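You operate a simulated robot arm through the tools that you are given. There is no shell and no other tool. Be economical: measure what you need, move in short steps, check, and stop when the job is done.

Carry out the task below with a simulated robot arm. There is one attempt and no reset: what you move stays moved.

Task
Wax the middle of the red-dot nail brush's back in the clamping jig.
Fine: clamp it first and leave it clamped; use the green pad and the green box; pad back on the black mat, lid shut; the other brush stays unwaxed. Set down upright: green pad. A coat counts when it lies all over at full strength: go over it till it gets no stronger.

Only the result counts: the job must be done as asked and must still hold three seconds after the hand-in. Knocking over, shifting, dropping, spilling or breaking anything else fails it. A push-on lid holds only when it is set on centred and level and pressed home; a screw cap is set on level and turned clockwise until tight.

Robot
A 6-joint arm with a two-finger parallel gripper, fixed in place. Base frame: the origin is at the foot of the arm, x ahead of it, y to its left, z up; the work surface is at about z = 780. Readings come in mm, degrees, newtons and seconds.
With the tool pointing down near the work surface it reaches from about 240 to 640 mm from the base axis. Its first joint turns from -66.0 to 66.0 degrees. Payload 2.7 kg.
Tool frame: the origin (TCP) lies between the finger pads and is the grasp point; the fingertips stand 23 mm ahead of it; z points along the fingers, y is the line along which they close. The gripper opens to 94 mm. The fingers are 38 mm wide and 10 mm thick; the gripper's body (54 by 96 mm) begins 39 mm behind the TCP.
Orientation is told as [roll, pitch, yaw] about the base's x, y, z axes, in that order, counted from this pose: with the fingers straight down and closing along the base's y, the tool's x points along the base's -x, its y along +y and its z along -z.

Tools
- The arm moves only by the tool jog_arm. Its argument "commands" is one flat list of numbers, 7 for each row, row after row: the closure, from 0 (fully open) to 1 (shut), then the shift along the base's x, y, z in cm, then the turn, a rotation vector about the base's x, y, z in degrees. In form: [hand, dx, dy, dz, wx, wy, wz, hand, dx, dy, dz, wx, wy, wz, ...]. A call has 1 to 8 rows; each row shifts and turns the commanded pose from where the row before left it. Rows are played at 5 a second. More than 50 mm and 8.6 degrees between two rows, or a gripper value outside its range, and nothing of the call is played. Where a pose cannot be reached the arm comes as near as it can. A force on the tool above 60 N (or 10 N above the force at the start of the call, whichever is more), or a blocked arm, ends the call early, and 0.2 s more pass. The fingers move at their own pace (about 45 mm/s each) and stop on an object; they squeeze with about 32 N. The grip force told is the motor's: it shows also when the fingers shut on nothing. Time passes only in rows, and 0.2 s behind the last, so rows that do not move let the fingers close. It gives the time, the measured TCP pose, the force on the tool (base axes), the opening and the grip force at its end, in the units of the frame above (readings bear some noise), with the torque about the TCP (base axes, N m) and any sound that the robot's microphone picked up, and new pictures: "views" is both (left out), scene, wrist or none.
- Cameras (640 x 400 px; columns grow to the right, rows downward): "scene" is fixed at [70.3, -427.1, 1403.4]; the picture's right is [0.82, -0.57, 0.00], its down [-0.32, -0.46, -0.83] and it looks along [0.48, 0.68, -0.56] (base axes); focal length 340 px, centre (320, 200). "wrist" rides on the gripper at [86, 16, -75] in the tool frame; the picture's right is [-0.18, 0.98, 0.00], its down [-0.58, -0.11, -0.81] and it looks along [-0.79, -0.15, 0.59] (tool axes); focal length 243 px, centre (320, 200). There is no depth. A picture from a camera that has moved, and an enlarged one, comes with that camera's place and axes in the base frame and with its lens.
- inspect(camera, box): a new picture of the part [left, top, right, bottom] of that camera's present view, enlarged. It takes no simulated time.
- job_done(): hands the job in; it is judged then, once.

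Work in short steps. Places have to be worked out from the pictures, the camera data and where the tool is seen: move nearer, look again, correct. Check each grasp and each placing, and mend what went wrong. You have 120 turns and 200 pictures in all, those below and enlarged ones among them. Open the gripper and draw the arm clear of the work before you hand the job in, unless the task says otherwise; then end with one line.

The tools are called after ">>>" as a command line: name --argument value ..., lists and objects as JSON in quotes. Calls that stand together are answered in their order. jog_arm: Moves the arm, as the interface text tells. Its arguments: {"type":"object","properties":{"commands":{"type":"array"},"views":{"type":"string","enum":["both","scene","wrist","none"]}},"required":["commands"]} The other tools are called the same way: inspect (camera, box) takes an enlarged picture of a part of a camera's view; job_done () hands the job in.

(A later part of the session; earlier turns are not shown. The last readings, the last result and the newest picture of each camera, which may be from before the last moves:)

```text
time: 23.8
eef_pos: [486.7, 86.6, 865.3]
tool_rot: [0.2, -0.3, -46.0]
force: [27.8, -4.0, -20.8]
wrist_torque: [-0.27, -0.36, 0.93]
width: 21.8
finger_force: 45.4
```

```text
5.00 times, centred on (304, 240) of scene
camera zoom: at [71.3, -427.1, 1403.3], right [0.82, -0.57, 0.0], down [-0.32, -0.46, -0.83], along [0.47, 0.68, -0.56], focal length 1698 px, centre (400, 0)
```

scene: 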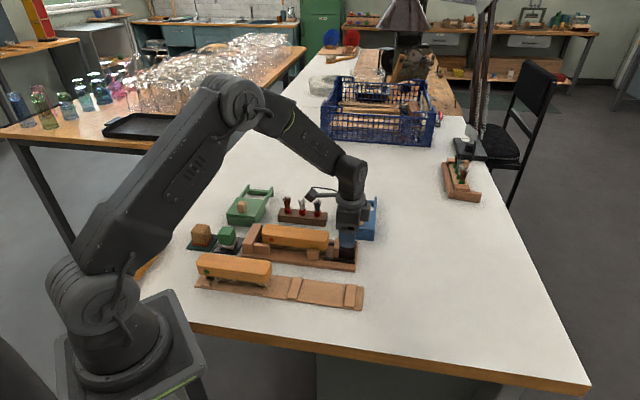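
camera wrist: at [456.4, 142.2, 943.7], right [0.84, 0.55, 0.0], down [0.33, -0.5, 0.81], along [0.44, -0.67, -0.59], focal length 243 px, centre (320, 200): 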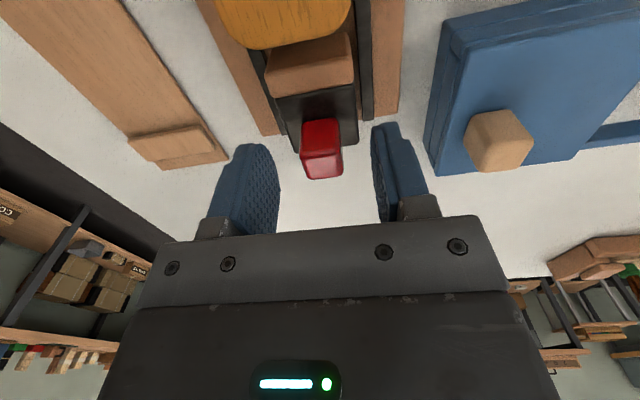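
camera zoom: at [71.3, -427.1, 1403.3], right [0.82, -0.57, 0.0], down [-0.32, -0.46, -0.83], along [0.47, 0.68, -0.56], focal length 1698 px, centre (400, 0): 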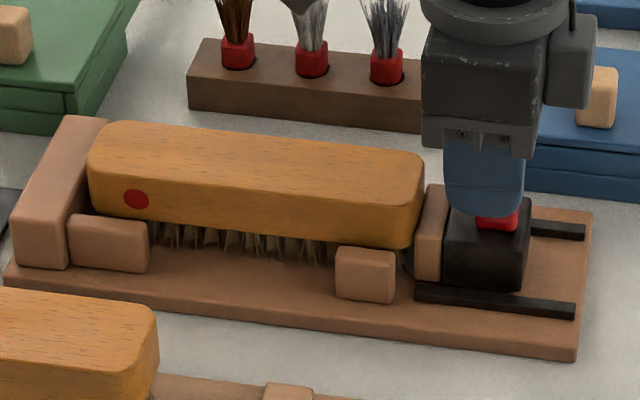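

The force rose to about 30 N: the brush is against the wall. I'll give one more slight push and read.

>>> jog_arm --commands '[1, -0.12, 0.12, 0, 0, 0, 0, 1, 0, 0, 0, 0, 0, 0, 1, 0, 0, 0, 0, 0, 0]' --views "none"

>>> inspect --camera "scene" --box '[240, 200, 368, 280]'

```text
time: 24.6
eef_pos: [484.6, 88.9, 865.9]
tool_rot: [0.4, -0.3, -46.0]
force: [30.2, -15.4, -8.7]
wrist_torque: [-0.34, -0.27, 0.99]
width: 21.9
finger_force: 45.0
```

```text
5.00 times, centred on (304, 240) of scene
camera zoom: at [71.2, -427.4, 1403.2], right [0.82, -0.57, 0.0], down [-0.32, -0.46, -0.83], along [0.47, 0.68, -0.56], focal length 1698 px, centre (400, 0)
```

zoom: 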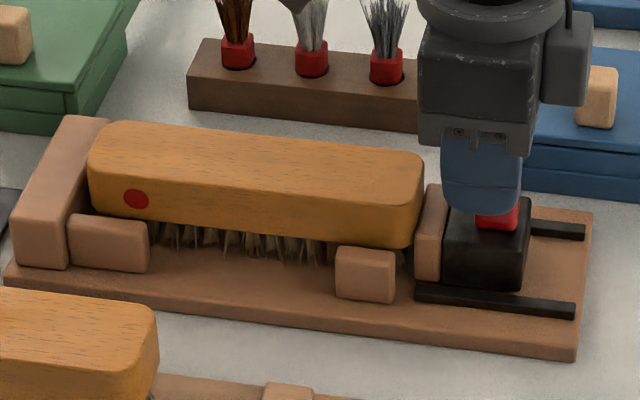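

The slider is hard against the brush and has not moved further. I'll open, rise, and check it stays put.

>>> jog_arm --commands '[0.5, 0, 0, 0, 0, 0, 0, 0.5, 0, 0, 0, 0, 0, 0, 0.5, 0, 0, 0, 0, 0, 0, 0.5, 0, 0, 4, 0, 0, 0, 0.5, 0, 0, 4, 0, 0, 0, 0.5, 0, 0, 0, 0, 0, 0]'

>>> inspect --camera "scene" --box '[240, 200, 368, 280]'

```text
time: 26.0
eef_pos: [481.2, 89.4, 945.4]
tool_rot: [0.0, 0.1, -46.0]
force: [0.2, -0.7, -0.4]
wrist_torque: [0.02, 0.01, 0.02]
width: 47.3
finger_force: 0.0
camera wrist: at [433.4, 163.6, 1020.3], right [0.84, 0.55, 0.0], down [0.33, -0.5, 0.81], along [0.44, -0.67, -0.59], focal length 243 px, centre (320, 200)
```

scene: 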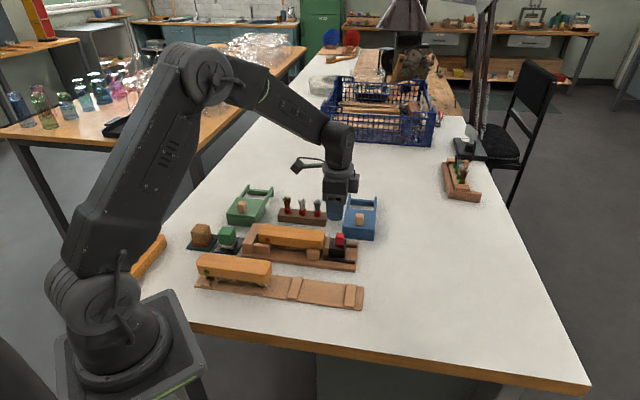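
wrist: 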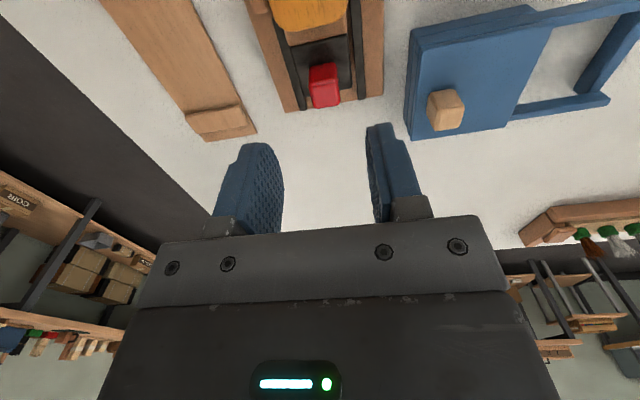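

```text
5.00 times, centred on (304, 240) of scene
camera zoom: at [70.3, -427.1, 1403.4], right [0.82, -0.57, 0.0], down [-0.32, -0.46, -0.83], along [0.48, 0.68, -0.56], focal length 1698 px, centre (400, 0)
```

zoom: 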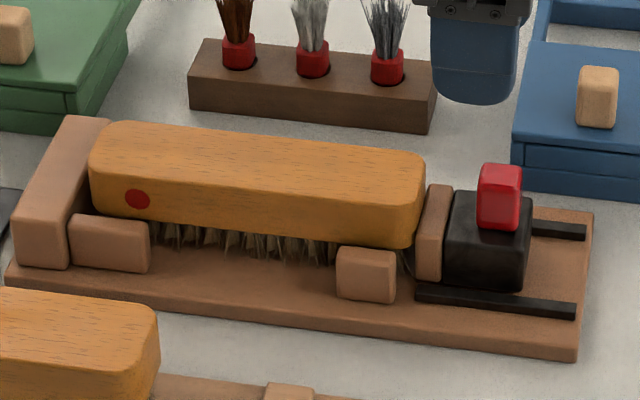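

The clamp stays. I'll enlarge the contact and the green box and pads for the next step.

>>> inspect --camera "scene" --box '[304, 225, 352, 255]'

>>> inspect --camera "scene" --box '[180, 180, 276, 240]'

>>> inspect --camera "scene" --box '[184, 215, 264, 265]'

```text
13.33 times, centred on (328, 240) of scene
camera zoom: at [70.3, -427.1, 1403.4], right [0.82, -0.57, 0.0], down [-0.32, -0.46, -0.83], along [0.48, 0.68, -0.56], focal length 4527 px, centre (213, -333)
```

zoom: 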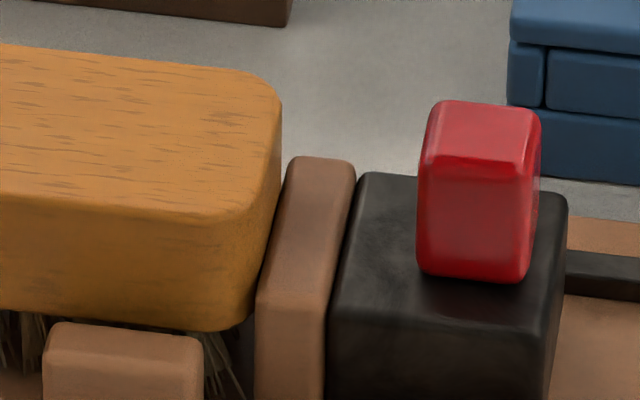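

```text
6.67 times, centred on (228, 210) of scene
camera zoom: at [70.3, -427.1, 1403.4], right [0.82, -0.57, 0.0], down [-0.32, -0.46, -0.83], along [0.48, 0.68, -0.56], focal length 2263 px, centre (933, 133)
```

zoom: 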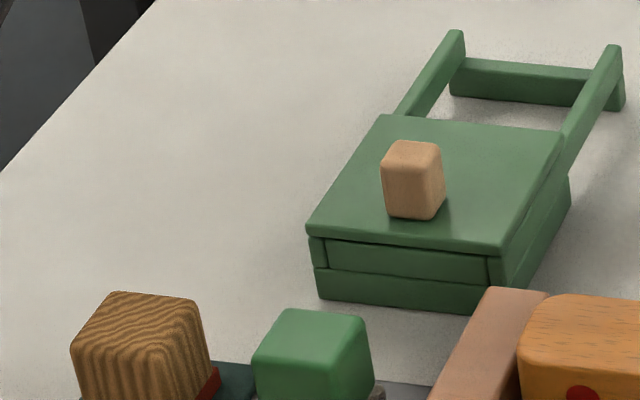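

```text
8.00 times, centred on (224, 240) of scene
camera zoom: at [70.3, -427.1, 1403.4], right [0.82, -0.57, 0.0], down [-0.32, -0.46, -0.83], along [0.48, 0.68, -0.56], focal length 2716 px, centre (1088, -120)
```

zoom: 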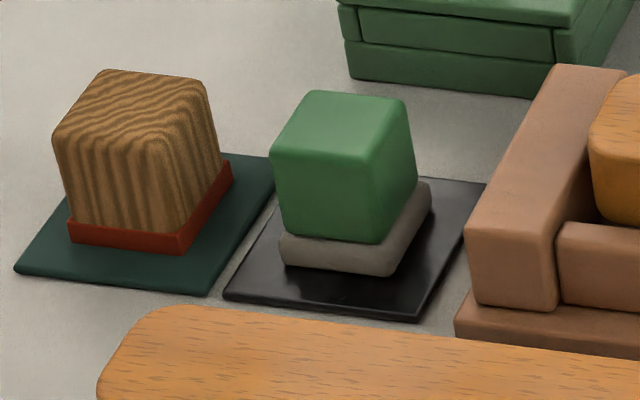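

The brush is tight against the stop. The green box's lid knob is near (350,368), and the lid slides along about (0.7,0.7) onto the rear rails. I'll move above the knob.

>>> jog_arm --commands '[0.45, -1.87, 3.98, 0, 0, 0, 0, 0.45, -1.87, 3.98, 0, 0, 0, 0, 0.45, -1.87, 3.98, 0, 0, 0, 0, 0.45, -1.87, 3.98, 0, 0, 0, 0, 0.45, -1.87, 3.98, 0, 0, 0, 0, 0.45, -1.87, 3.98, 0, 0, 0, 0, 0.45, -1.87, 3.98, -2, 0, 0, 0, 0.45, 0, 0, 0, 0, 0, 0]'

>>> inspect --camera "scene" --box '[200, 160, 296, 220]'

```text
time: 27.8
eef_pos: [354.4, 365.0, 926.5]
tool_rot: [0.0, 0.1, -46.1]
force: [-0.1, -0.2, 0.0]
wrist_torque: [-0.03, 0.02, 0.02]
width: 51.7
finger_force: 0.1
camera wrist: at [305.8, 438.8, 1002.3], right [0.84, 0.55, 0.0], down [0.33, -0.5, 0.81], along [0.44, -0.67, -0.59], focal length 243 px, centre (320, 200)
```

scene: 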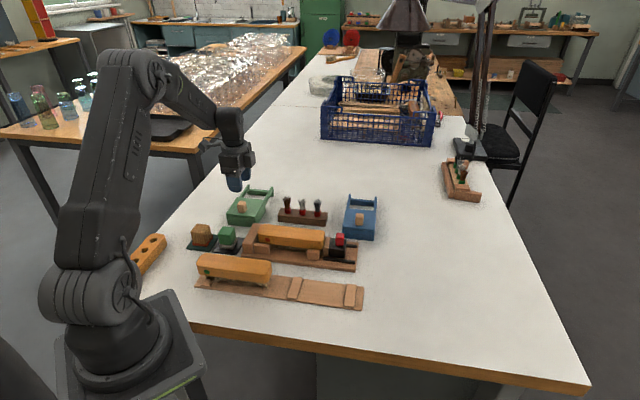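
wrist: 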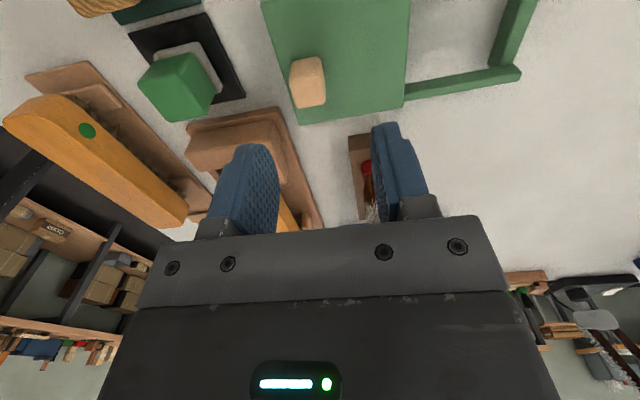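

```text
6.67 times, centred on (248, 190) of scene
camera zoom: at [70.3, -427.1, 1403.4], right [0.82, -0.57, 0.0], down [-0.32, -0.46, -0.83], along [0.48, 0.68, -0.56], focal length 2263 px, centre (800, 267)
```

zoom: 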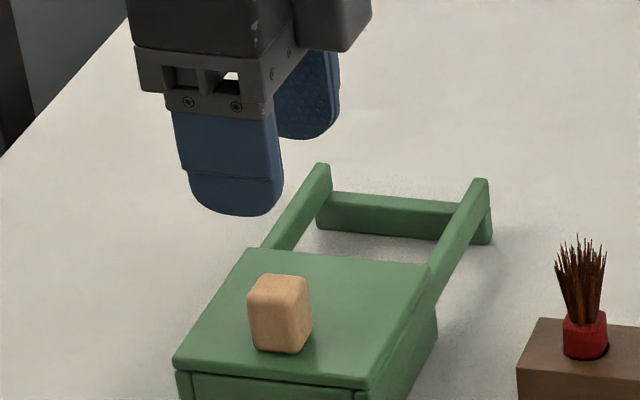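

The slide direction measures 44°, matching the tool's closing axis. The knob is about (349,362), so I'll correct and descend to z≈852.

>>> jog_arm --commands '[0.45, -0.52, -0.34, -3, 0, 0, 0, 0.45, 0, 0, -3, 0, 0, 0, 0.45, 0, 0, -1.3, 0, 0, 0, 0.45, 0, 0, 0, 0, 0, 0]'

>>> inspect --camera "scene" --box '[200, 170, 296, 230]'

```text
time: 28.8
eef_pos: [347.5, 364.6, 854.1]
tool_rot: [-0.1, 0.1, -46.1]
force: [0.1, -0.6, 0.1]
wrist_torque: [0.01, 0.01, -0.02]
width: 51.9
finger_force: 0.1
camera wrist: at [298.7, 438.3, 928.4], right [0.84, 0.55, 0.0], down [0.33, -0.5, 0.81], along [0.44, -0.67, -0.59], focal length 243 px, centre (320, 200)
```

scene: 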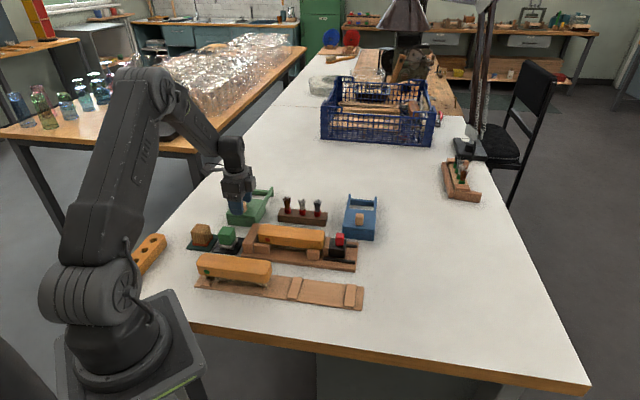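
wrist: 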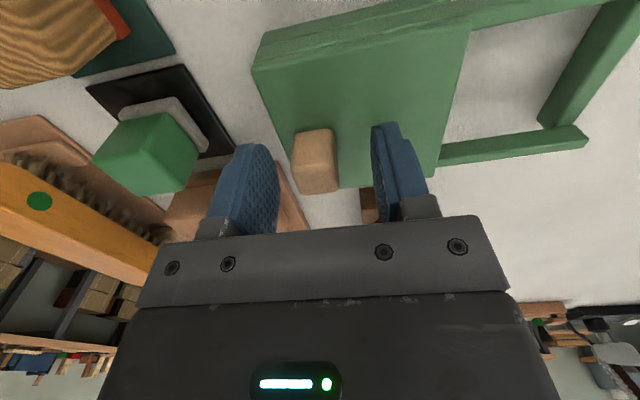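

```text
6.67 times, centred on (248, 200) of scene
camera zoom: at [70.3, -427.1, 1403.4], right [0.82, -0.57, 0.0], down [-0.32, -0.46, -0.83], along [0.48, 0.68, -0.56], focal length 2263 px, centre (800, 200)
```

zoom: 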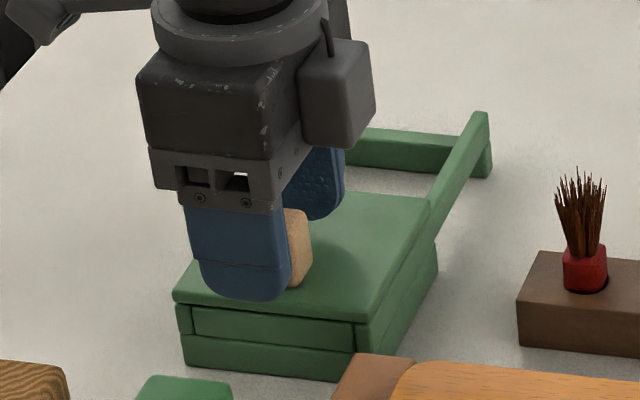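

The fingers are astride the knob, slightly short along +u. I'll shift 5 mm, lower 7 mm, then close.

>>> jog_arm --commands '[0.45, 0.36, -0.37, -0.4, 0, 0, 0, 0.45, 0, 0, -0.3, 0, 0, 0, 1, 0, 0, 0, 0, 0, 0, 1, 0, 0, 0, 0, 0, 0, 1, 0, 0, 0, 0, 0, 0]' --views "none"

>>> inspect --camera "scene" --box '[200, 170, 296, 230]'

```text
time: 30.0
eef_pos: [349.2, 361.4, 844.8]
tool_rot: [0.1, 0.1, -45.9]
force: [0.5, -0.3, -1.3]
wrist_torque: [0.33, 0.35, 0.76]
width: 21.5
finger_force: 45.1
```

```text
6.67 times, centred on (248, 200) of scene
camera zoom: at [70.3, -427.1, 1403.4], right [0.82, -0.57, 0.0], down [-0.32, -0.46, -0.83], along [0.48, 0.68, -0.56], focal length 2263 px, centre (800, 200)
```

zoom: 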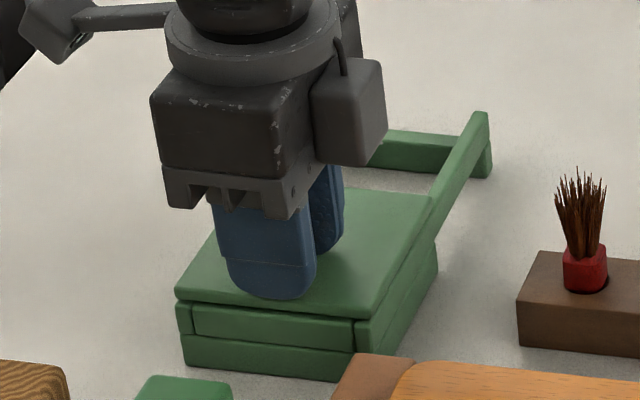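

Gripped at 21.5 mm. I'll pull 1 cm along (0.72,0.69) and check that the lid slides.

>>> jog_arm --commands '[1, 0.36, 0.35, 0, 0, 0, 0, 1, 0.36, 0.35, 0, 0, 0, 0, 1, 0, 0, 0, 0, 0, 0]' --views "none"

>>> inspect --camera "scene" --box '[200, 170, 296, 230]'

```text
time: 30.8
eef_pos: [356.8, 368.2, 845.3]
tool_rot: [0.1, 0.1, -46.0]
force: [0.3, -1.5, 4.7]
wrist_torque: [-0.4, 0.05, 1.02]
width: 21.6
finger_force: 45.2
```

```text
6.67 times, centred on (248, 200) of scene
camera zoom: at [70.3, -427.1, 1403.4], right [0.82, -0.57, 0.0], down [-0.32, -0.46, -0.83], along [0.48, 0.68, -0.56], focal length 2263 px, centre (800, 200)
```

zoom: 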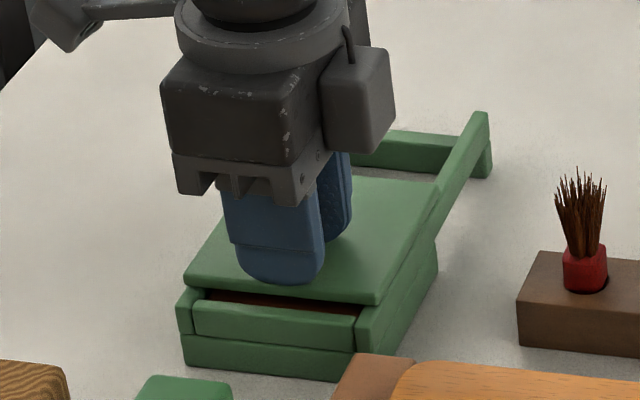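

The lid slides and red wax shows inside. I'll continue about 5 cm.

>>> jog_arm --commands '[1, 0.6, 0.58, 0, 0, 0, 0, 1, 0.6, 0.58, 0, 0, 0, 0, 1, 0.6, 0.58, 0, 0, 0, 0, 1, 0.6, 0.58, 0, 0, 0, 0, 1, 0.6, 0.58, 0, 0, 0, 0, 1, 0.6, 0.58, 0, 0, 0, 0, 1, 0, 0, 0, 0, 0, 0]' --views "none"

>>> inspect --camera "scene" --box '[200, 170, 296, 230]'

```text
time: 32.4
eef_pos: [391.4, 403.1, 845.5]
tool_rot: [0.0, 0.0, -46.0]
force: [-0.7, 0.4, -1.3]
wrist_torque: [-0.4, -0.45, 1.03]
width: 21.7
finger_force: 45.0
```

```text
6.67 times, centred on (248, 200) of scene
camera zoom: at [70.3, -427.0, 1403.4], right [0.82, -0.57, 0.0], down [-0.32, -0.46, -0.83], along [0.48, 0.68, -0.56], focal length 2263 px, centre (800, 200)
```

zoom: 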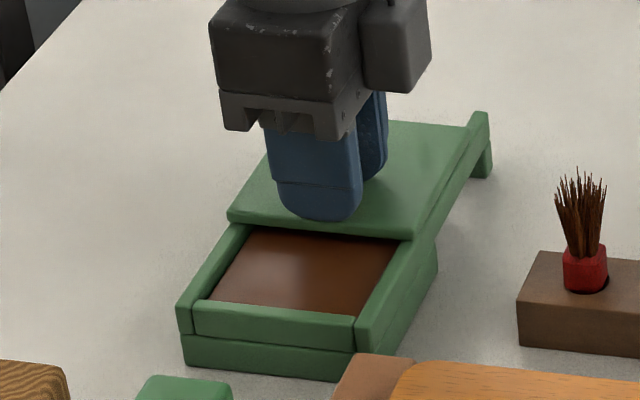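

Half open; I'll continue another 2 cm toward the stop.

>>> jog_arm --commands '[1, 0.5, 0.48, 0, 0, 0, 0, 1, 0.5, 0.48, 0, 0, 0, 0, 1, 0.4, 0.39, 0, 0, 0, 0, 1, 0, 0, 0, 0, 0, 0]' --views "none"

>>> inspect --camera "scene" --box '[200, 170, 296, 230]'

```text
time: 33.4
eef_pos: [405.9, 415.2, 845.0]
tool_rot: [0.3, 0.2, -45.9]
force: [-7.7, 8.1, 12.5]
wrist_torque: [-0.34, 0.46, 0.84]
width: 21.5
finger_force: 45.4
```

```text
6.67 times, centred on (248, 200) of scene
camera zoom: at [70.0, -427.0, 1403.4], right [0.82, -0.57, 0.0], down [-0.32, -0.46, -0.83], along [0.48, 0.68, -0.56], focal length 2263 px, centre (800, 200)
```

zoom: 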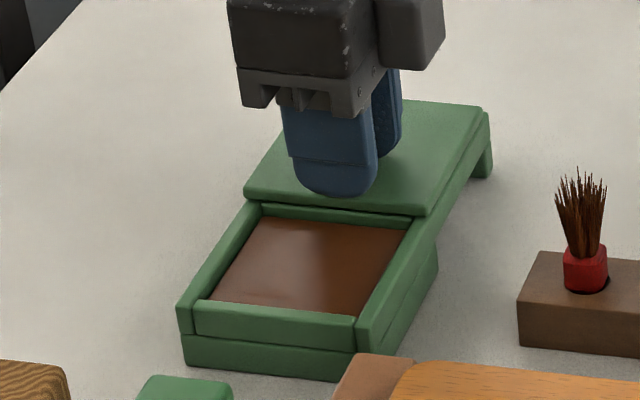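

The box is fully open with the wax exposed. I'll release the knob, rise, and move above the green pad at about (272,291).

>>> jog_arm --commands '[0.4, 0, 0, 0, 0, 0, 0, 0.3, 0, 0, 0, 0, 0, 0, 0.3, 0, 0, 4, 0, 0, 0, 0.3, -3.3, -3.1, 3, 0, 0, 0, 0.3, -3.3, -3.1, 0, 0, 0, 0, 0.3, -3.4, -3.1, 0, 0, 0, 0, 0.3, -3.4, -3.1, 0, 0, 0, 0, 0.3, 0, 0, 0, 0, 0, 0]'

>>> inspect --camera "scene" --box '[180, 170, 308, 250]'

```text
refused: row 4 steps farther than a row can; nothing moved
```

```text
5.00 times, centred on (244, 210) of scene
camera zoom: at [70.0, -427.0, 1403.4], right [0.82, -0.57, 0.0], down [-0.32, -0.46, -0.83], along [0.48, 0.68, -0.56], focal length 1698 px, centre (700, 150)
```

zoom: 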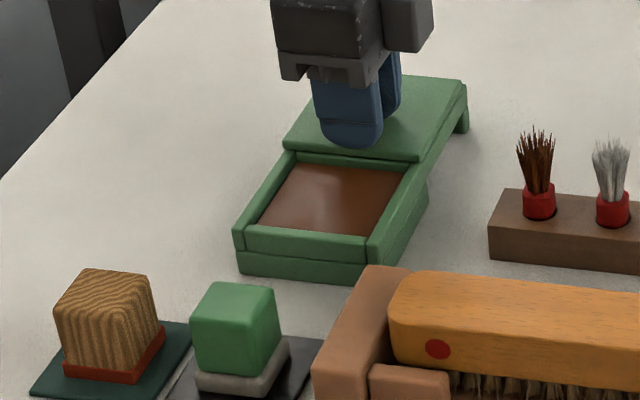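

One row was too long, so I'll send it again with shorter rows.

>>> jog_arm --commands '[0.4, 0, 0, 0, 0, 0, 0, 0.3, 0, 0, 0, 0, 0, 0, 0.3, 0, 0, 4.5, 0, 0, 0, 0.3, -1, -1, 3.5, 0, 0, 0, 0.3, -3.3, -3.1, 0, 0, 0, 0, 0.3, -3.3, -3.1, 0, 0, 0, 0, 0.3, -3.3, -3.1, 0, 0, 0, 0, 0.3, -2.5, -2.1, 0, 0, 0, 0]'

>>> inspect --camera "scene" --box '[180, 170, 308, 250]'

```text
time: 35.2
eef_pos: [272.2, 291.5, 927.6]
tool_rot: [0.1, 0.1, -46.0]
force: [0.6, 0.0, 0.7]
wrist_torque: [-0.01, -0.01, 0.0]
width: 65.9
finger_force: 0.0
camera wrist: at [223.2, 365.3, 1002.0], right [0.84, 0.55, 0.0], down [0.33, -0.5, 0.81], along [0.44, -0.67, -0.59], focal length 243 px, centre (320, 200)
```

scene: 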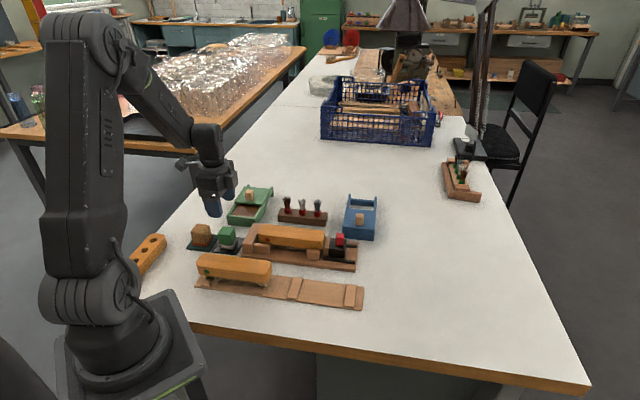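
wrist: 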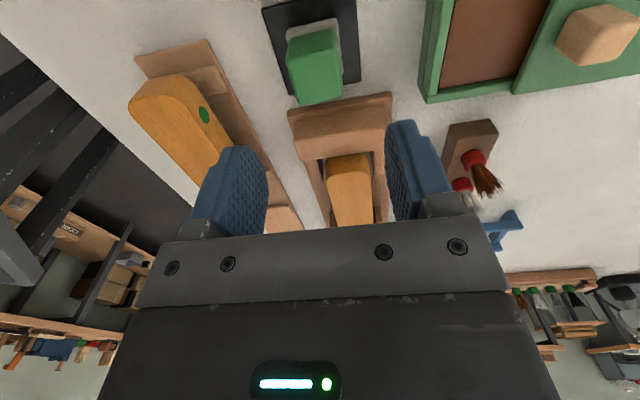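

```text
5.00 times, centred on (244, 210) of scene
camera zoom: at [70.3, -427.1, 1403.4], right [0.82, -0.57, 0.0], down [-0.32, -0.46, -0.83], along [0.48, 0.68, -0.56], focal length 1698 px, centre (700, 150)
```

zoom: 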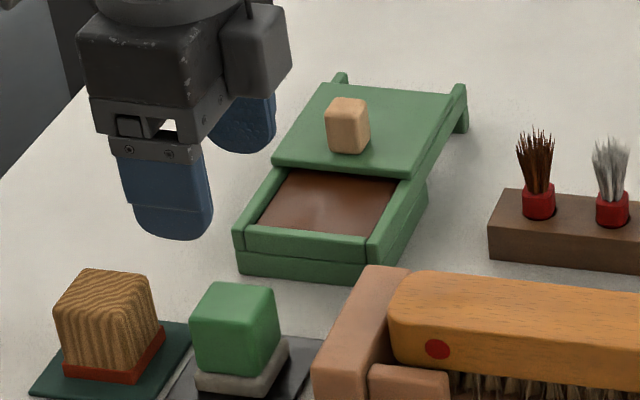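

The pad is below the tool; the lid slid back roughly 1 cm when I released, but the tray is still open. I'll enlarge the wrist view of the pad.

>>> inspect --camera "wrist" --box '[250, 0, 410, 100]'

>>> inspect --camera "wrist" --box '[400, 0, 640, 150]'

```text
4.00 times, centred on (330, 50) of wrist
camera zoom: at [223.2, 365.3, 1002.0], right [0.84, 0.55, 0.0], down [0.33, -0.5, 0.81], along [0.44, -0.67, -0.59], focal length 970 px, centre (280, 800)
```

zoom: 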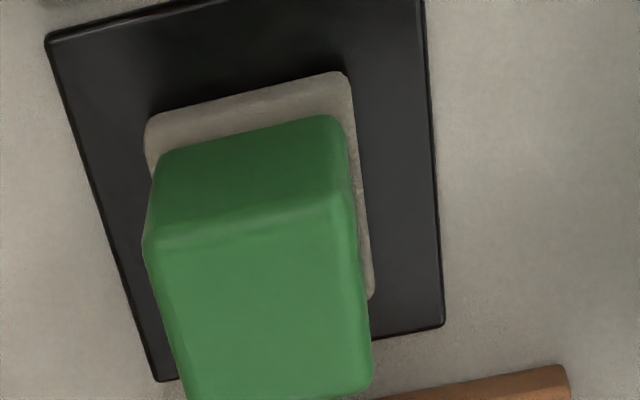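

```text
2.67 times, centred on (520, 75) of wrist
camera zoom: at [223.2, 365.3, 1002.0], right [0.84, 0.55, 0.0], down [0.33, -0.5, 0.81], along [0.44, -0.67, -0.59], focal length 647 px, centre (-213, 533)
```

zoom: 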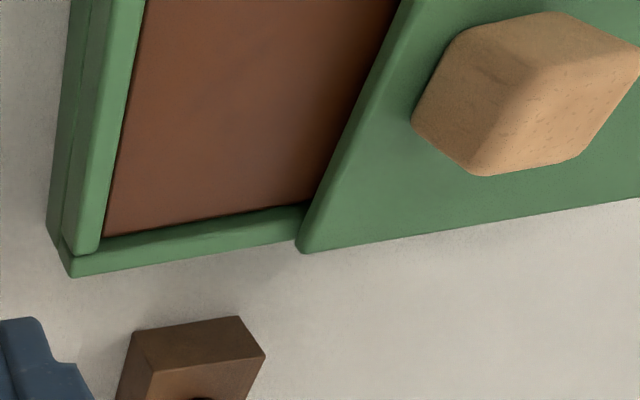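

The pad is about 3 mm off the tool axis. I'll correct and descend to z≈825, leaving the fingertips above the felt.

>>> jog_arm --commands '[0.3, -0.25, -0.17, -4, 0, 0, 0, 0.3, 0, 0, -3, 0, 0, 0, 0.3, 0, 0, -3.2, 0, 0, 0, 0.3, 0, 0, 0, 0, 0, 0]'

>>> inspect --camera "scene" --box '[184, 195, 264, 245]'

```text
time: 36.2
eef_pos: [271.0, 290.8, 823.6]
tool_rot: [0.1, 0.1, -46.2]
force: [0.0, -0.5, -0.3]
wrist_torque: [0.02, 0.03, 0.03]
width: 65.6
finger_force: 0.0
camera wrist: at [222.9, 364.9, 898.4], right [0.84, 0.55, 0.0], down [0.33, -0.5, 0.81], along [0.44, -0.67, -0.59], focal length 243 px, centre (320, 200)
```

scene: 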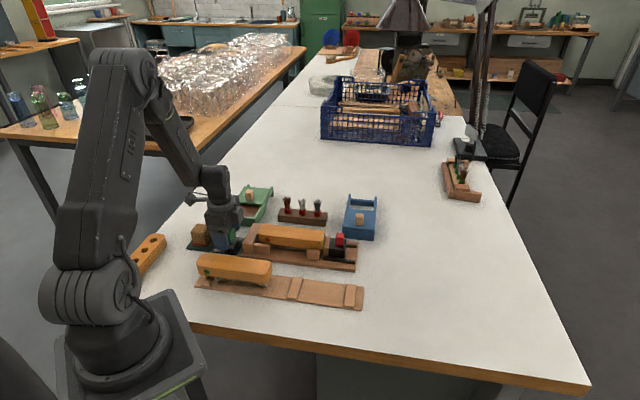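
wrist: 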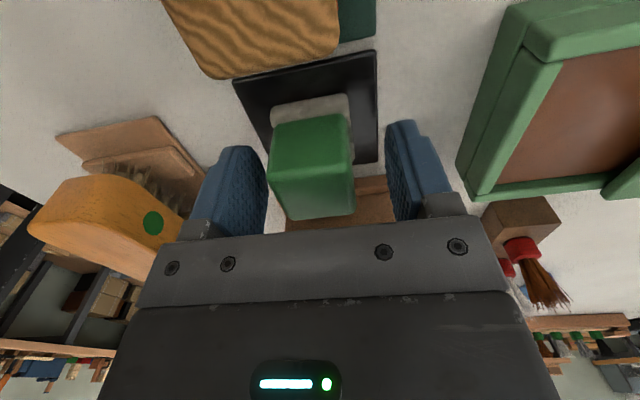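

```text
8.00 times, centred on (224, 220) of scene
camera zoom: at [70.3, -427.1, 1403.4], right [0.82, -0.57, 0.0], down [-0.32, -0.46, -0.83], along [0.48, 0.68, -0.56], focal length 2716 px, centre (1088, 40)
```

zoom: 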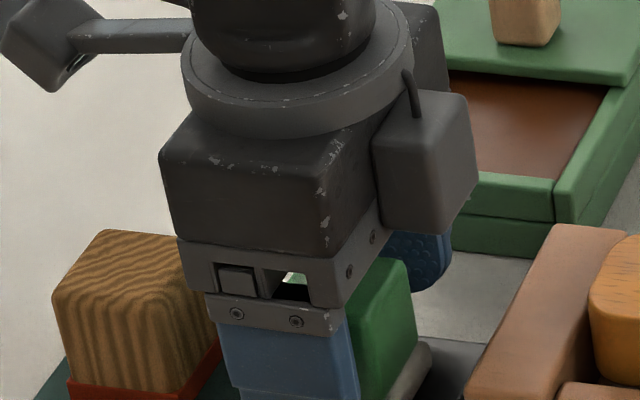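

I'll enlarge the wrist view to judge where the pad sits along u before closing.

>>> inspect --camera "wrist" --box '[230, 90, 422, 210]'

```text
3.33 times, centred on (326, 150) of wrist
camera zoom: at [222.9, 364.9, 898.4], right [0.84, 0.55, 0.0], down [0.33, -0.5, 0.81], along [0.44, -0.67, -0.59], focal length 809 px, centre (300, 367)
```

zoom: 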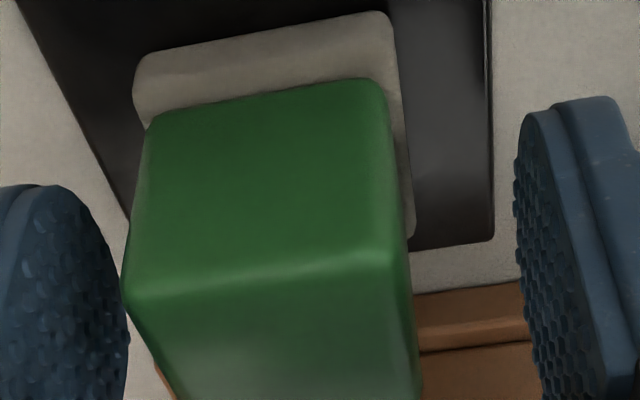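

The pad's centre is roughly 6 mm further along +u. I'll shift there and close.

>>> jog_arm --commands '[0.3, 0.42, -0.43, 0, 0, 0, 0, 0.6, 0, 0, 0, 0, 0, 0, 1, 0, 0, 0, 0, 0, 0, 1, 0, 0, 0, 0, 0, 0, 1, 0, 0, 0, 0, 0, 0]' --views "none"

>>> inspect --camera "scene" --box '[184, 205, 264, 255]'

```text
time: 37.4
eef_pos: [274.2, 285.1, 822.3]
tool_rot: [0.0, 0.1, -46.1]
force: [0.1, 0.3, 0.0]
wrist_torque: [0.02, 0.0, 0.0]
width: 35.1
finger_force: 31.9
```

```text
8.00 times, centred on (224, 230) of scene
camera zoom: at [70.3, -427.1, 1403.4], right [0.82, -0.57, 0.0], down [-0.32, -0.46, -0.83], along [0.48, 0.68, -0.56], focal length 2716 px, centre (1088, -40)
```

zoom: 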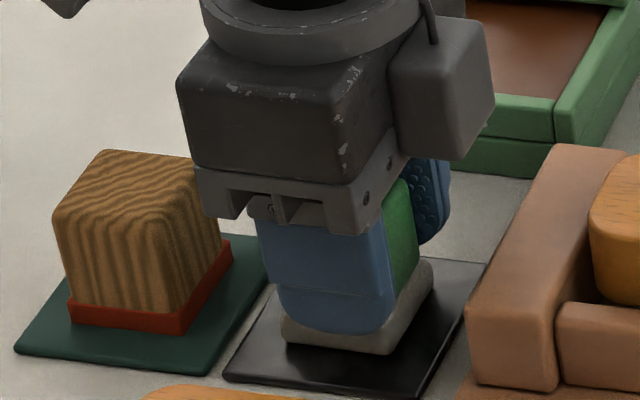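

Gripped at 35.1 mm, home pose (274, 285, 822). I'll lift and look.

>>> jog_arm --commands '[1, 0, 0, 2, 0, 0, 0, 1, 0, 0, 4, 0, 0, 0, 1, 0, 0, 1, 0, 0, 0, 1, 0, 0, 0, 0, 0, 0]'

>>> inspect --camera "scene" --box '[184, 180, 280, 240]'

>>> inspect --camera "wrist" --box '[230, 0, 640, 210]'

```text
time: 38.4
eef_pos: [274.6, 285.6, 892.0]
tool_rot: [-0.1, 0.1, -46.1]
force: [-1.3, -0.5, -0.2]
wrist_torque: [0.0, -0.01, -0.02]
width: 35.2
finger_force: 31.4
camera wrist: at [227.2, 359.7, 966.0], right [0.84, 0.55, 0.0], down [0.33, -0.49, 0.81], along [0.44, -0.67, -0.59], focal length 243 px, centre (320, 200)
```

scene: 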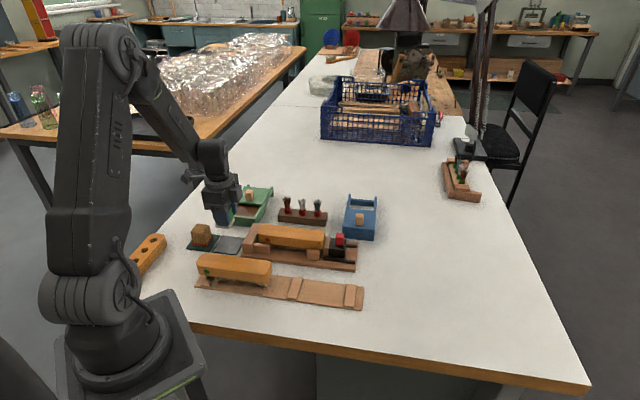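
wrist: 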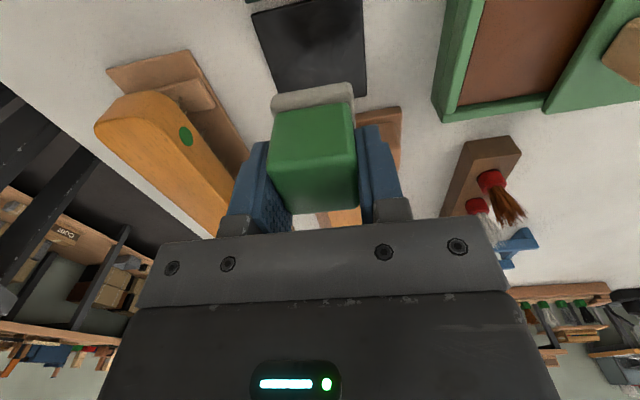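

```text
6.67 times, centred on (232, 210) of scene
camera zoom: at [70.3, -427.1, 1403.4], right [0.82, -0.57, 0.0], down [-0.32, -0.46, -0.83], along [0.48, 0.68, -0.56], focal length 2263 px, centre (907, 133)
```

zoom: 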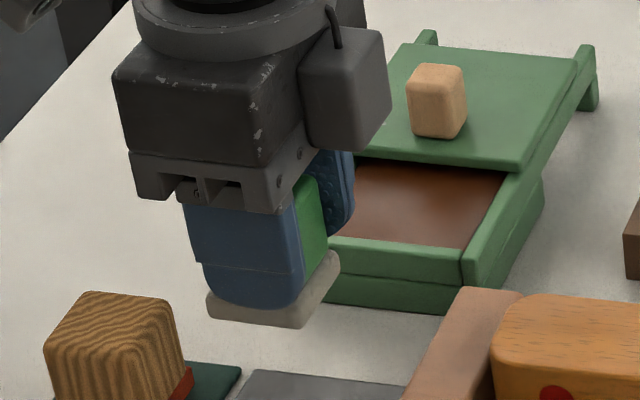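

```text
1.56 times, centred on (435, 105) of wrist
camera zoom: at [227.2, 359.7, 966.0], right [0.84, 0.55, 0.0], down [0.33, -0.49, 0.81], along [0.44, -0.67, -0.59], focal length 379 px, centre (140, 348)
```

zoom: 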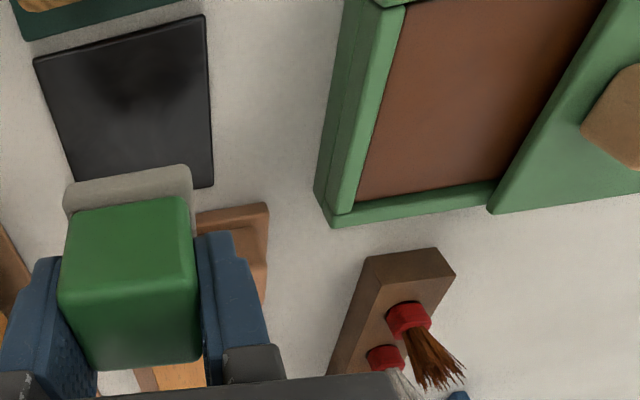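

The pad is held level. The tray opening is centred near (362,374), about 54×73 mm. I'll go above it.

>>> jog_arm --commands '[1, 2.9, 2.95, 0, 0, 0, 0, 1, 2.9, 2.95, 0, 0, 0, 0, 1, 2.9, 2.95, 0, 0, 0, 0, 1, 0, 0, -1.5, 0, 0, 0, 1, 0, 0, 0, 0, 0, 0]'

>>> inspect --camera "scene" --box '[200, 165, 296, 225]'

```text
time: 39.6
eef_pos: [360.8, 376.8, 876.0]
tool_rot: [0.0, 0.1, -46.1]
force: [-0.6, -0.1, 0.0]
wrist_torque: [-0.02, -0.02, -0.02]
width: 35.2
finger_force: 32.3
camera wrist: at [313.1, 450.6, 950.8], right [0.84, 0.55, 0.0], down [0.33, -0.5, 0.81], along [0.44, -0.67, -0.59], focal length 243 px, centre (320, 200)
```

scene: 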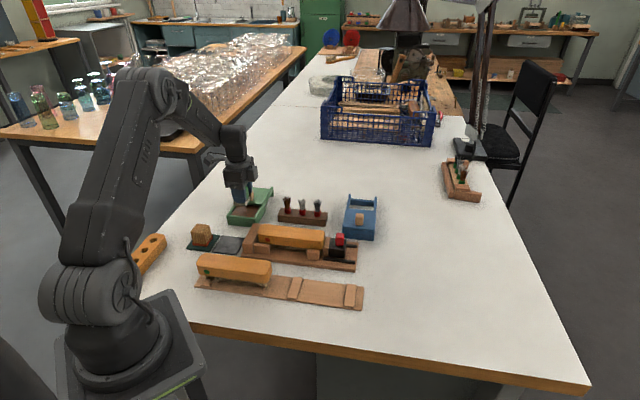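
wrist: 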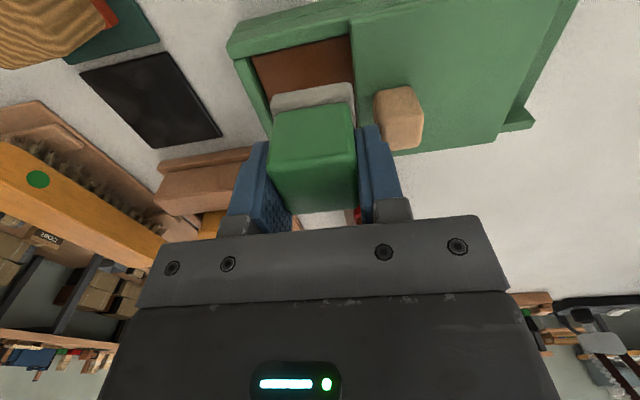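

```text
6.67 times, centred on (248, 195) of scene
camera zoom: at [70.3, -427.1, 1403.4], right [0.82, -0.57, 0.0], down [-0.32, -0.46, -0.83], along [0.48, 0.68, -0.56], focal length 2263 px, centre (800, 233)
```

zoom: 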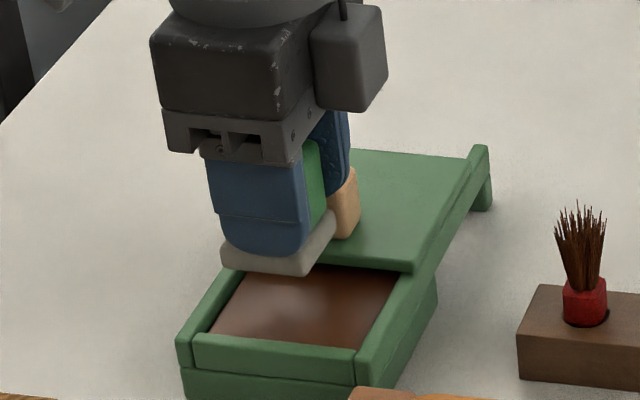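

The felt is about 6 mm too close to the lid's edge. I'll shift toward -n by 6 mm and lower gently until contact with the wax.

>>> jog_arm --commands '[1, -0.3, -0.55, 0, 0, 0, 0, 1, 0, 0, -1, 0, 0, 0, 1, 0, 0, -1, 0, 0, 0, 1, 0, 0, -0.5, 0, 0, 0, 1, 0, 0, -0.3, 0, 0, 0, 1, 0, 0, 0, 0, 0, 0]' --views "none"

>>> inspect --camera "scene" --box '[200, 165, 296, 225]'

>>> inspect --camera "wrist" --box '[200, 0, 456, 160]'

```text
time: 41.0
eef_pos: [358.2, 370.5, 849.1]
tool_rot: [0.0, 0.0, -46.1]
force: [-0.5, -0.3, -0.9]
wrist_torque: [0.0, 0.02, 0.0]
width: 35.0
finger_force: 32.0
```

```text
6.67 times, centred on (248, 195) of scene
camera zoom: at [70.3, -427.1, 1403.4], right [0.82, -0.57, 0.0], down [-0.32, -0.46, -0.83], along [0.48, 0.68, -0.56], focal length 2263 px, centre (800, 233)
```

zoom: 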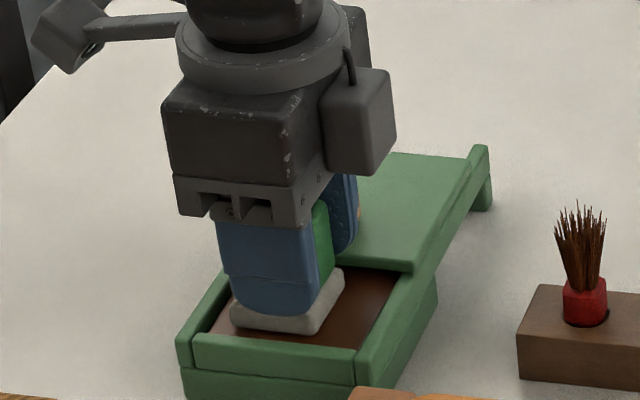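

```text
2.50 times, centred on (328, 80) of wrist
camera zoom: at [310.7, 443.9, 924.1], right [0.84, 0.55, 0.0], down [0.33, -0.5, 0.81], along [0.44, -0.67, -0.59], focal length 606 px, centre (300, 500)
```

zoom: 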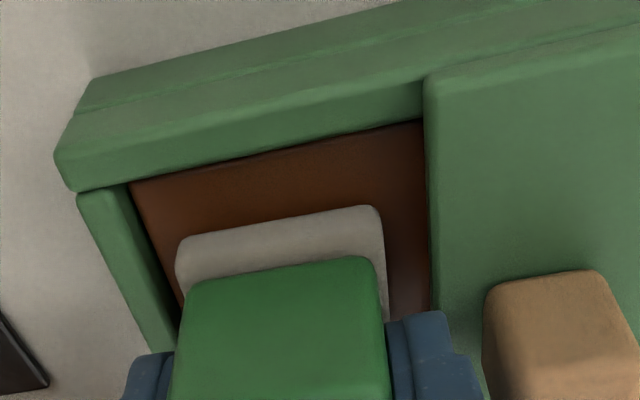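

The felt is inside the tray, near the front wall. I'll nudge 3 mm toward +n and lower to contact.

>>> jog_arm --commands '[1, 0.25, 0.2, -0.3, 0, 0, 0, 1, 0, 0, -0.3, 0, 0, 0, 1, 0, 0, -0.2, 0, 0, 0, 1, 0, 0, 0, 0, 0, 0]' --views "none"

```text
time: 42.0
eef_pos: [362.2, 373.5, 844.5]
tool_rot: [0.4, 0.1, -46.1]
force: [-0.7, -5.7, 29.2]
wrist_torque: [-0.1, 0.17, 0.02]
width: 35.4
finger_force: 32.1
```

In contact at 29 N. I'll ease off 1.5 mm and rub gently a few mm each way.

>>> jog_arm --commands '[1, 0, 0, 0.15, 0, 0, 0, 1, 0.35, -0.36, 0, 0, 0, 0, 1, -0.35, 0.36, 0, 0, 0, 0, 1, -0.35, 0.36, 0, 0, 0, 0, 1, 0.35, -0.36, 0, 0, 0, 0, 1, 0, 0, 0, 0, 0, 0]' --views "none"

```text
time: 43.4
eef_pos: [361.1, 370.5, 844.7]
tool_rot: [0.1, 0.1, -46.0]
force: [6.0, -3.3, 20.1]
wrist_torque: [0.24, -0.49, -0.15]
width: 35.4
finger_force: 31.8
```

Good gentle contact. I'll lift the pad and look at the felt and the box.

>>> jog_arm --commands '[1, 0, 0, 1, 0, 0, 0, 1, 0, 0, 3, 0, 0, 0, 1, 0, 0, 2, 0, 0, 0, 1, 0, 0, 0, 0, 0, 0]' --views "none"

>>> inspect --camera "scene" --box '[200, 165, 296, 225]'

>>> inspect --camera "wrist" --box '[200, 0, 456, 160]'

```text
time: 44.4
eef_pos: [359.4, 372.4, 904.1]
tool_rot: [0.0, 0.1, -46.1]
force: [0.5, -0.1, -0.1]
wrist_torque: [0.02, 0.0, 0.02]
width: 35.4
finger_force: 32.2
```

```text
6.67 times, centred on (248, 195) of scene
camera zoom: at [70.3, -427.1, 1403.4], right [0.82, -0.57, 0.0], down [-0.32, -0.46, -0.83], along [0.48, 0.68, -0.56], focal length 2263 px, centre (800, 233)
```

zoom: 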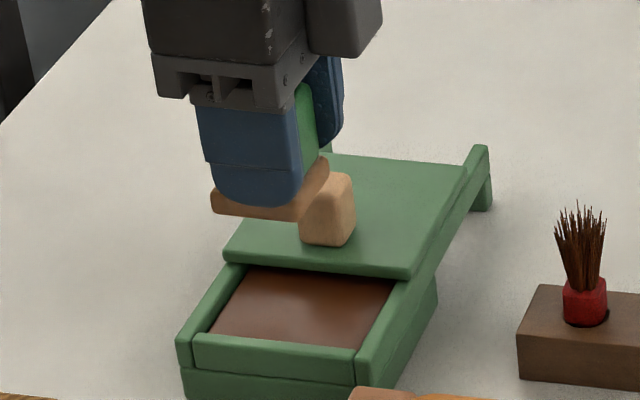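

```text
2.50 times, centred on (328, 80) of wrist
camera zoom: at [311.9, 447.1, 978.6], right [0.84, 0.55, 0.0], down [0.33, -0.49, 0.81], along [0.44, -0.67, -0.59], focal length 606 px, centre (300, 500)
```

zoom: 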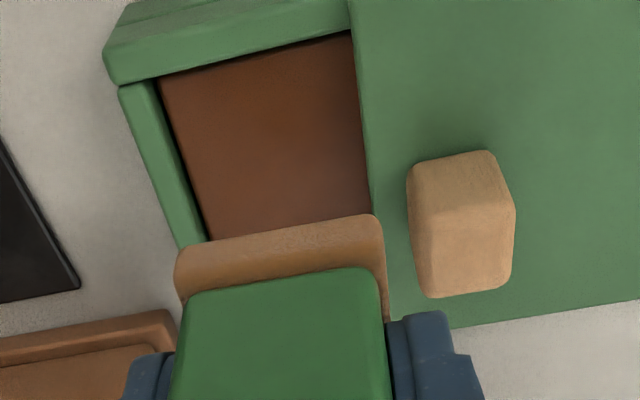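

The felt turned tan, so it's loaded with wax. I'll carry it above the brush's middle, about (400,175).

>>> jog_arm --commands '[1, 0.8, -3.94, 0.8, 0, 0, 0, 1, 0.8, -3.94, 0, 0, 0, 0, 1, 0.8, -3.94, 0, 0, 0, 0, 1, 0.8, -3.94, 0, 0, 0, 0, 1, 0.83, -3.94, 0, 0, 0, 0, 1, 0, 0, 0, 0, 0, 0, 1, 0, 0, -1.5, 0, 0, 0, 1, 0, 0, 0, 0, 0, 0]'

>>> inspect --camera "scene" --box '[240, 190, 368, 270]'

>>> inspect --camera "wrist" --box '[200, 0, 456, 160]'

```text
time: 46.2
eef_pos: [402.9, 175.5, 897.6]
tool_rot: [0.0, 0.0, -46.2]
force: [-0.3, 0.1, -0.2]
wrist_torque: [-0.01, 0.01, 0.0]
width: 35.3
finger_force: 31.6
camera wrist: at [354.5, 249.7, 972.4], right [0.84, 0.55, 0.0], down [0.33, -0.5, 0.81], along [0.44, -0.67, -0.59], focal length 243 px, centre (320, 200)
```

scene: 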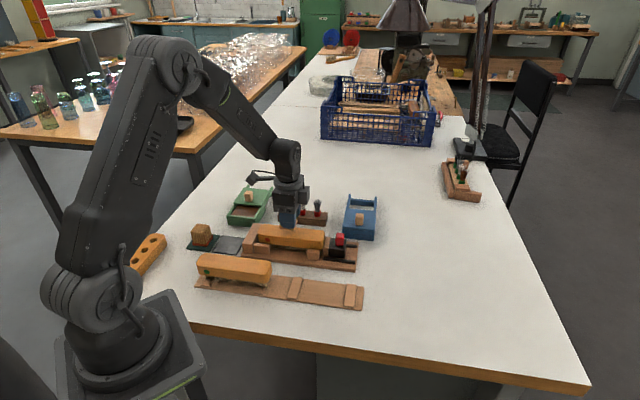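
wrist: 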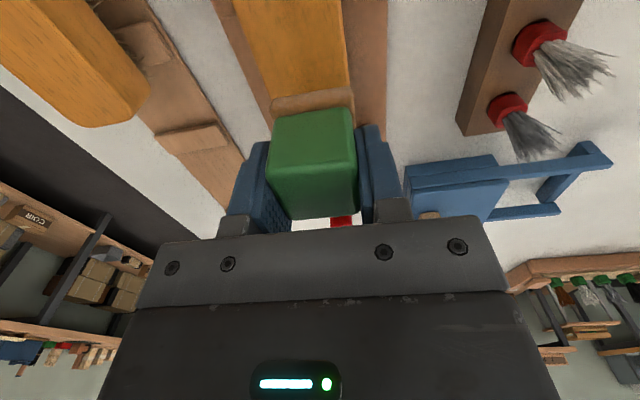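

```text
5.00 times, centred on (304, 230) of scene
camera zoom: at [70.3, -427.1, 1403.4], right [0.82, -0.57, 0.0], down [-0.32, -0.46, -0.83], along [0.48, 0.68, -0.56], focal length 1698 px, centre (400, 50)
```

zoom: 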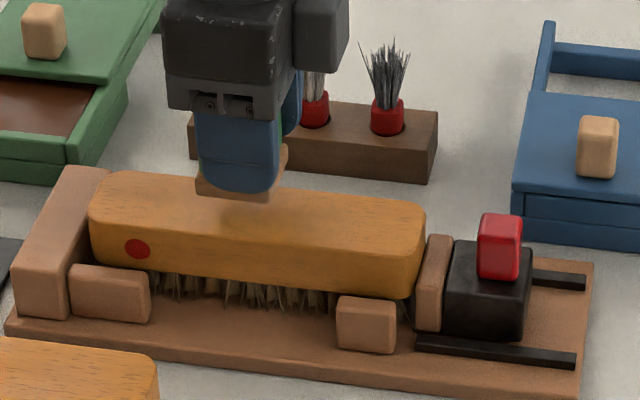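

```text
2.50 times, centred on (328, 80) of wrist
camera zoom: at [354.5, 249.7, 972.4], right [0.84, 0.55, 0.0], down [0.33, -0.5, 0.81], along [0.44, -0.67, -0.59], focal length 606 px, centre (300, 500)
```

zoom: 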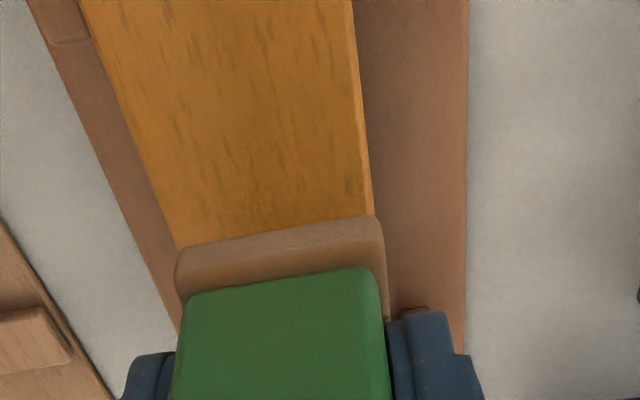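

The pad needs about -4 mm in n and -2.5 mm in u to be centred on the back. I'll correct and lower to just above contact (~877).

>>> jog_arm --commands '[1, -0.48, -0.1, -0.8, 0, 0, 0, 1, 0, 0, -0.7, 0, 0, 0, 1, 0, 0, -0.3, 0, 0, 0, 1, 0, 0, -0.2, 0, 0, 0, 1, 0, 0, 0, 0, 0, 0]' --views "none"

```text
time: 47.4
eef_pos: [396.8, 173.3, 879.2]
tool_rot: [0.2, 0.0, -46.0]
force: [-4.1, -8.7, 28.3]
wrist_torque: [-0.07, 0.31, 0.02]
width: 35.8
finger_force: 31.8
```

In contact at about 28 N. I'll rub back and forth along the brush, easing slightly.

>>> jog_arm --commands '[1, 0.42, -0.43, 0.05, 0, 0, 0, 1, 0.42, -0.43, 0, 0, 0, 0, 1, -0.42, 0.43, 0, 0, 0, 0, 1, -0.42, 0.43, 0, 0, 0, 0, 1, -0.42, 0.43, 0, 0, 0, 0, 1, -0.42, 0.43, 0, 0, 0, 0, 1, 0.42, -0.43, 0, 0, 0, 0, 1, 0.42, -0.43, 0, 0, 0, 0]' --views "none"

>>> inspect --camera "scene" --box '[240, 190, 368, 270]'

>>> inspect --camera "wrist" --box '[200, 0, 456, 160]'

```text
time: 49.2
eef_pos: [396.5, 173.4, 880.0]
tool_rot: [-0.1, 0.0, -46.2]
force: [-6.0, 5.1, 17.6]
wrist_torque: [0.22, 0.19, -0.01]
width: 35.3
finger_force: 32.2
```

```text
5.00 times, centred on (304, 230) of scene
camera zoom: at [69.9, -427.0, 1403.4], right [0.82, -0.57, 0.0], down [-0.32, -0.46, -0.83], along [0.48, 0.68, -0.56], focal length 1698 px, centre (400, 50)
```

zoom: 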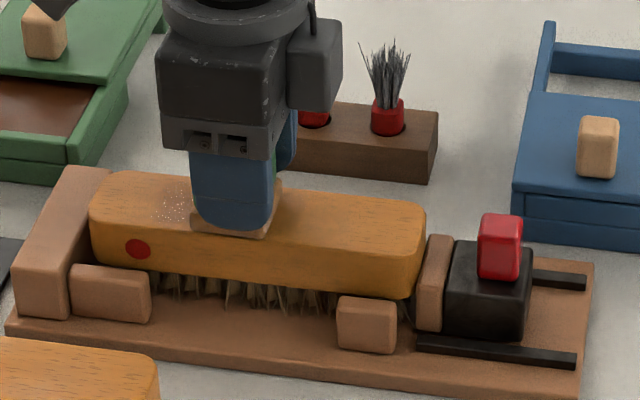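

```text
2.50 times, centred on (328, 80) of wrist
camera zoom: at [348.5, 247.1, 953.4], right [0.84, 0.55, 0.0], down [0.33, -0.5, 0.8], along [0.44, -0.67, -0.59], focal length 606 px, centre (300, 500)
```

zoom: 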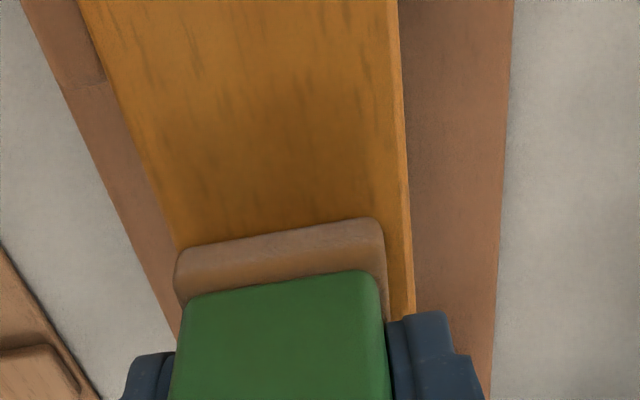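

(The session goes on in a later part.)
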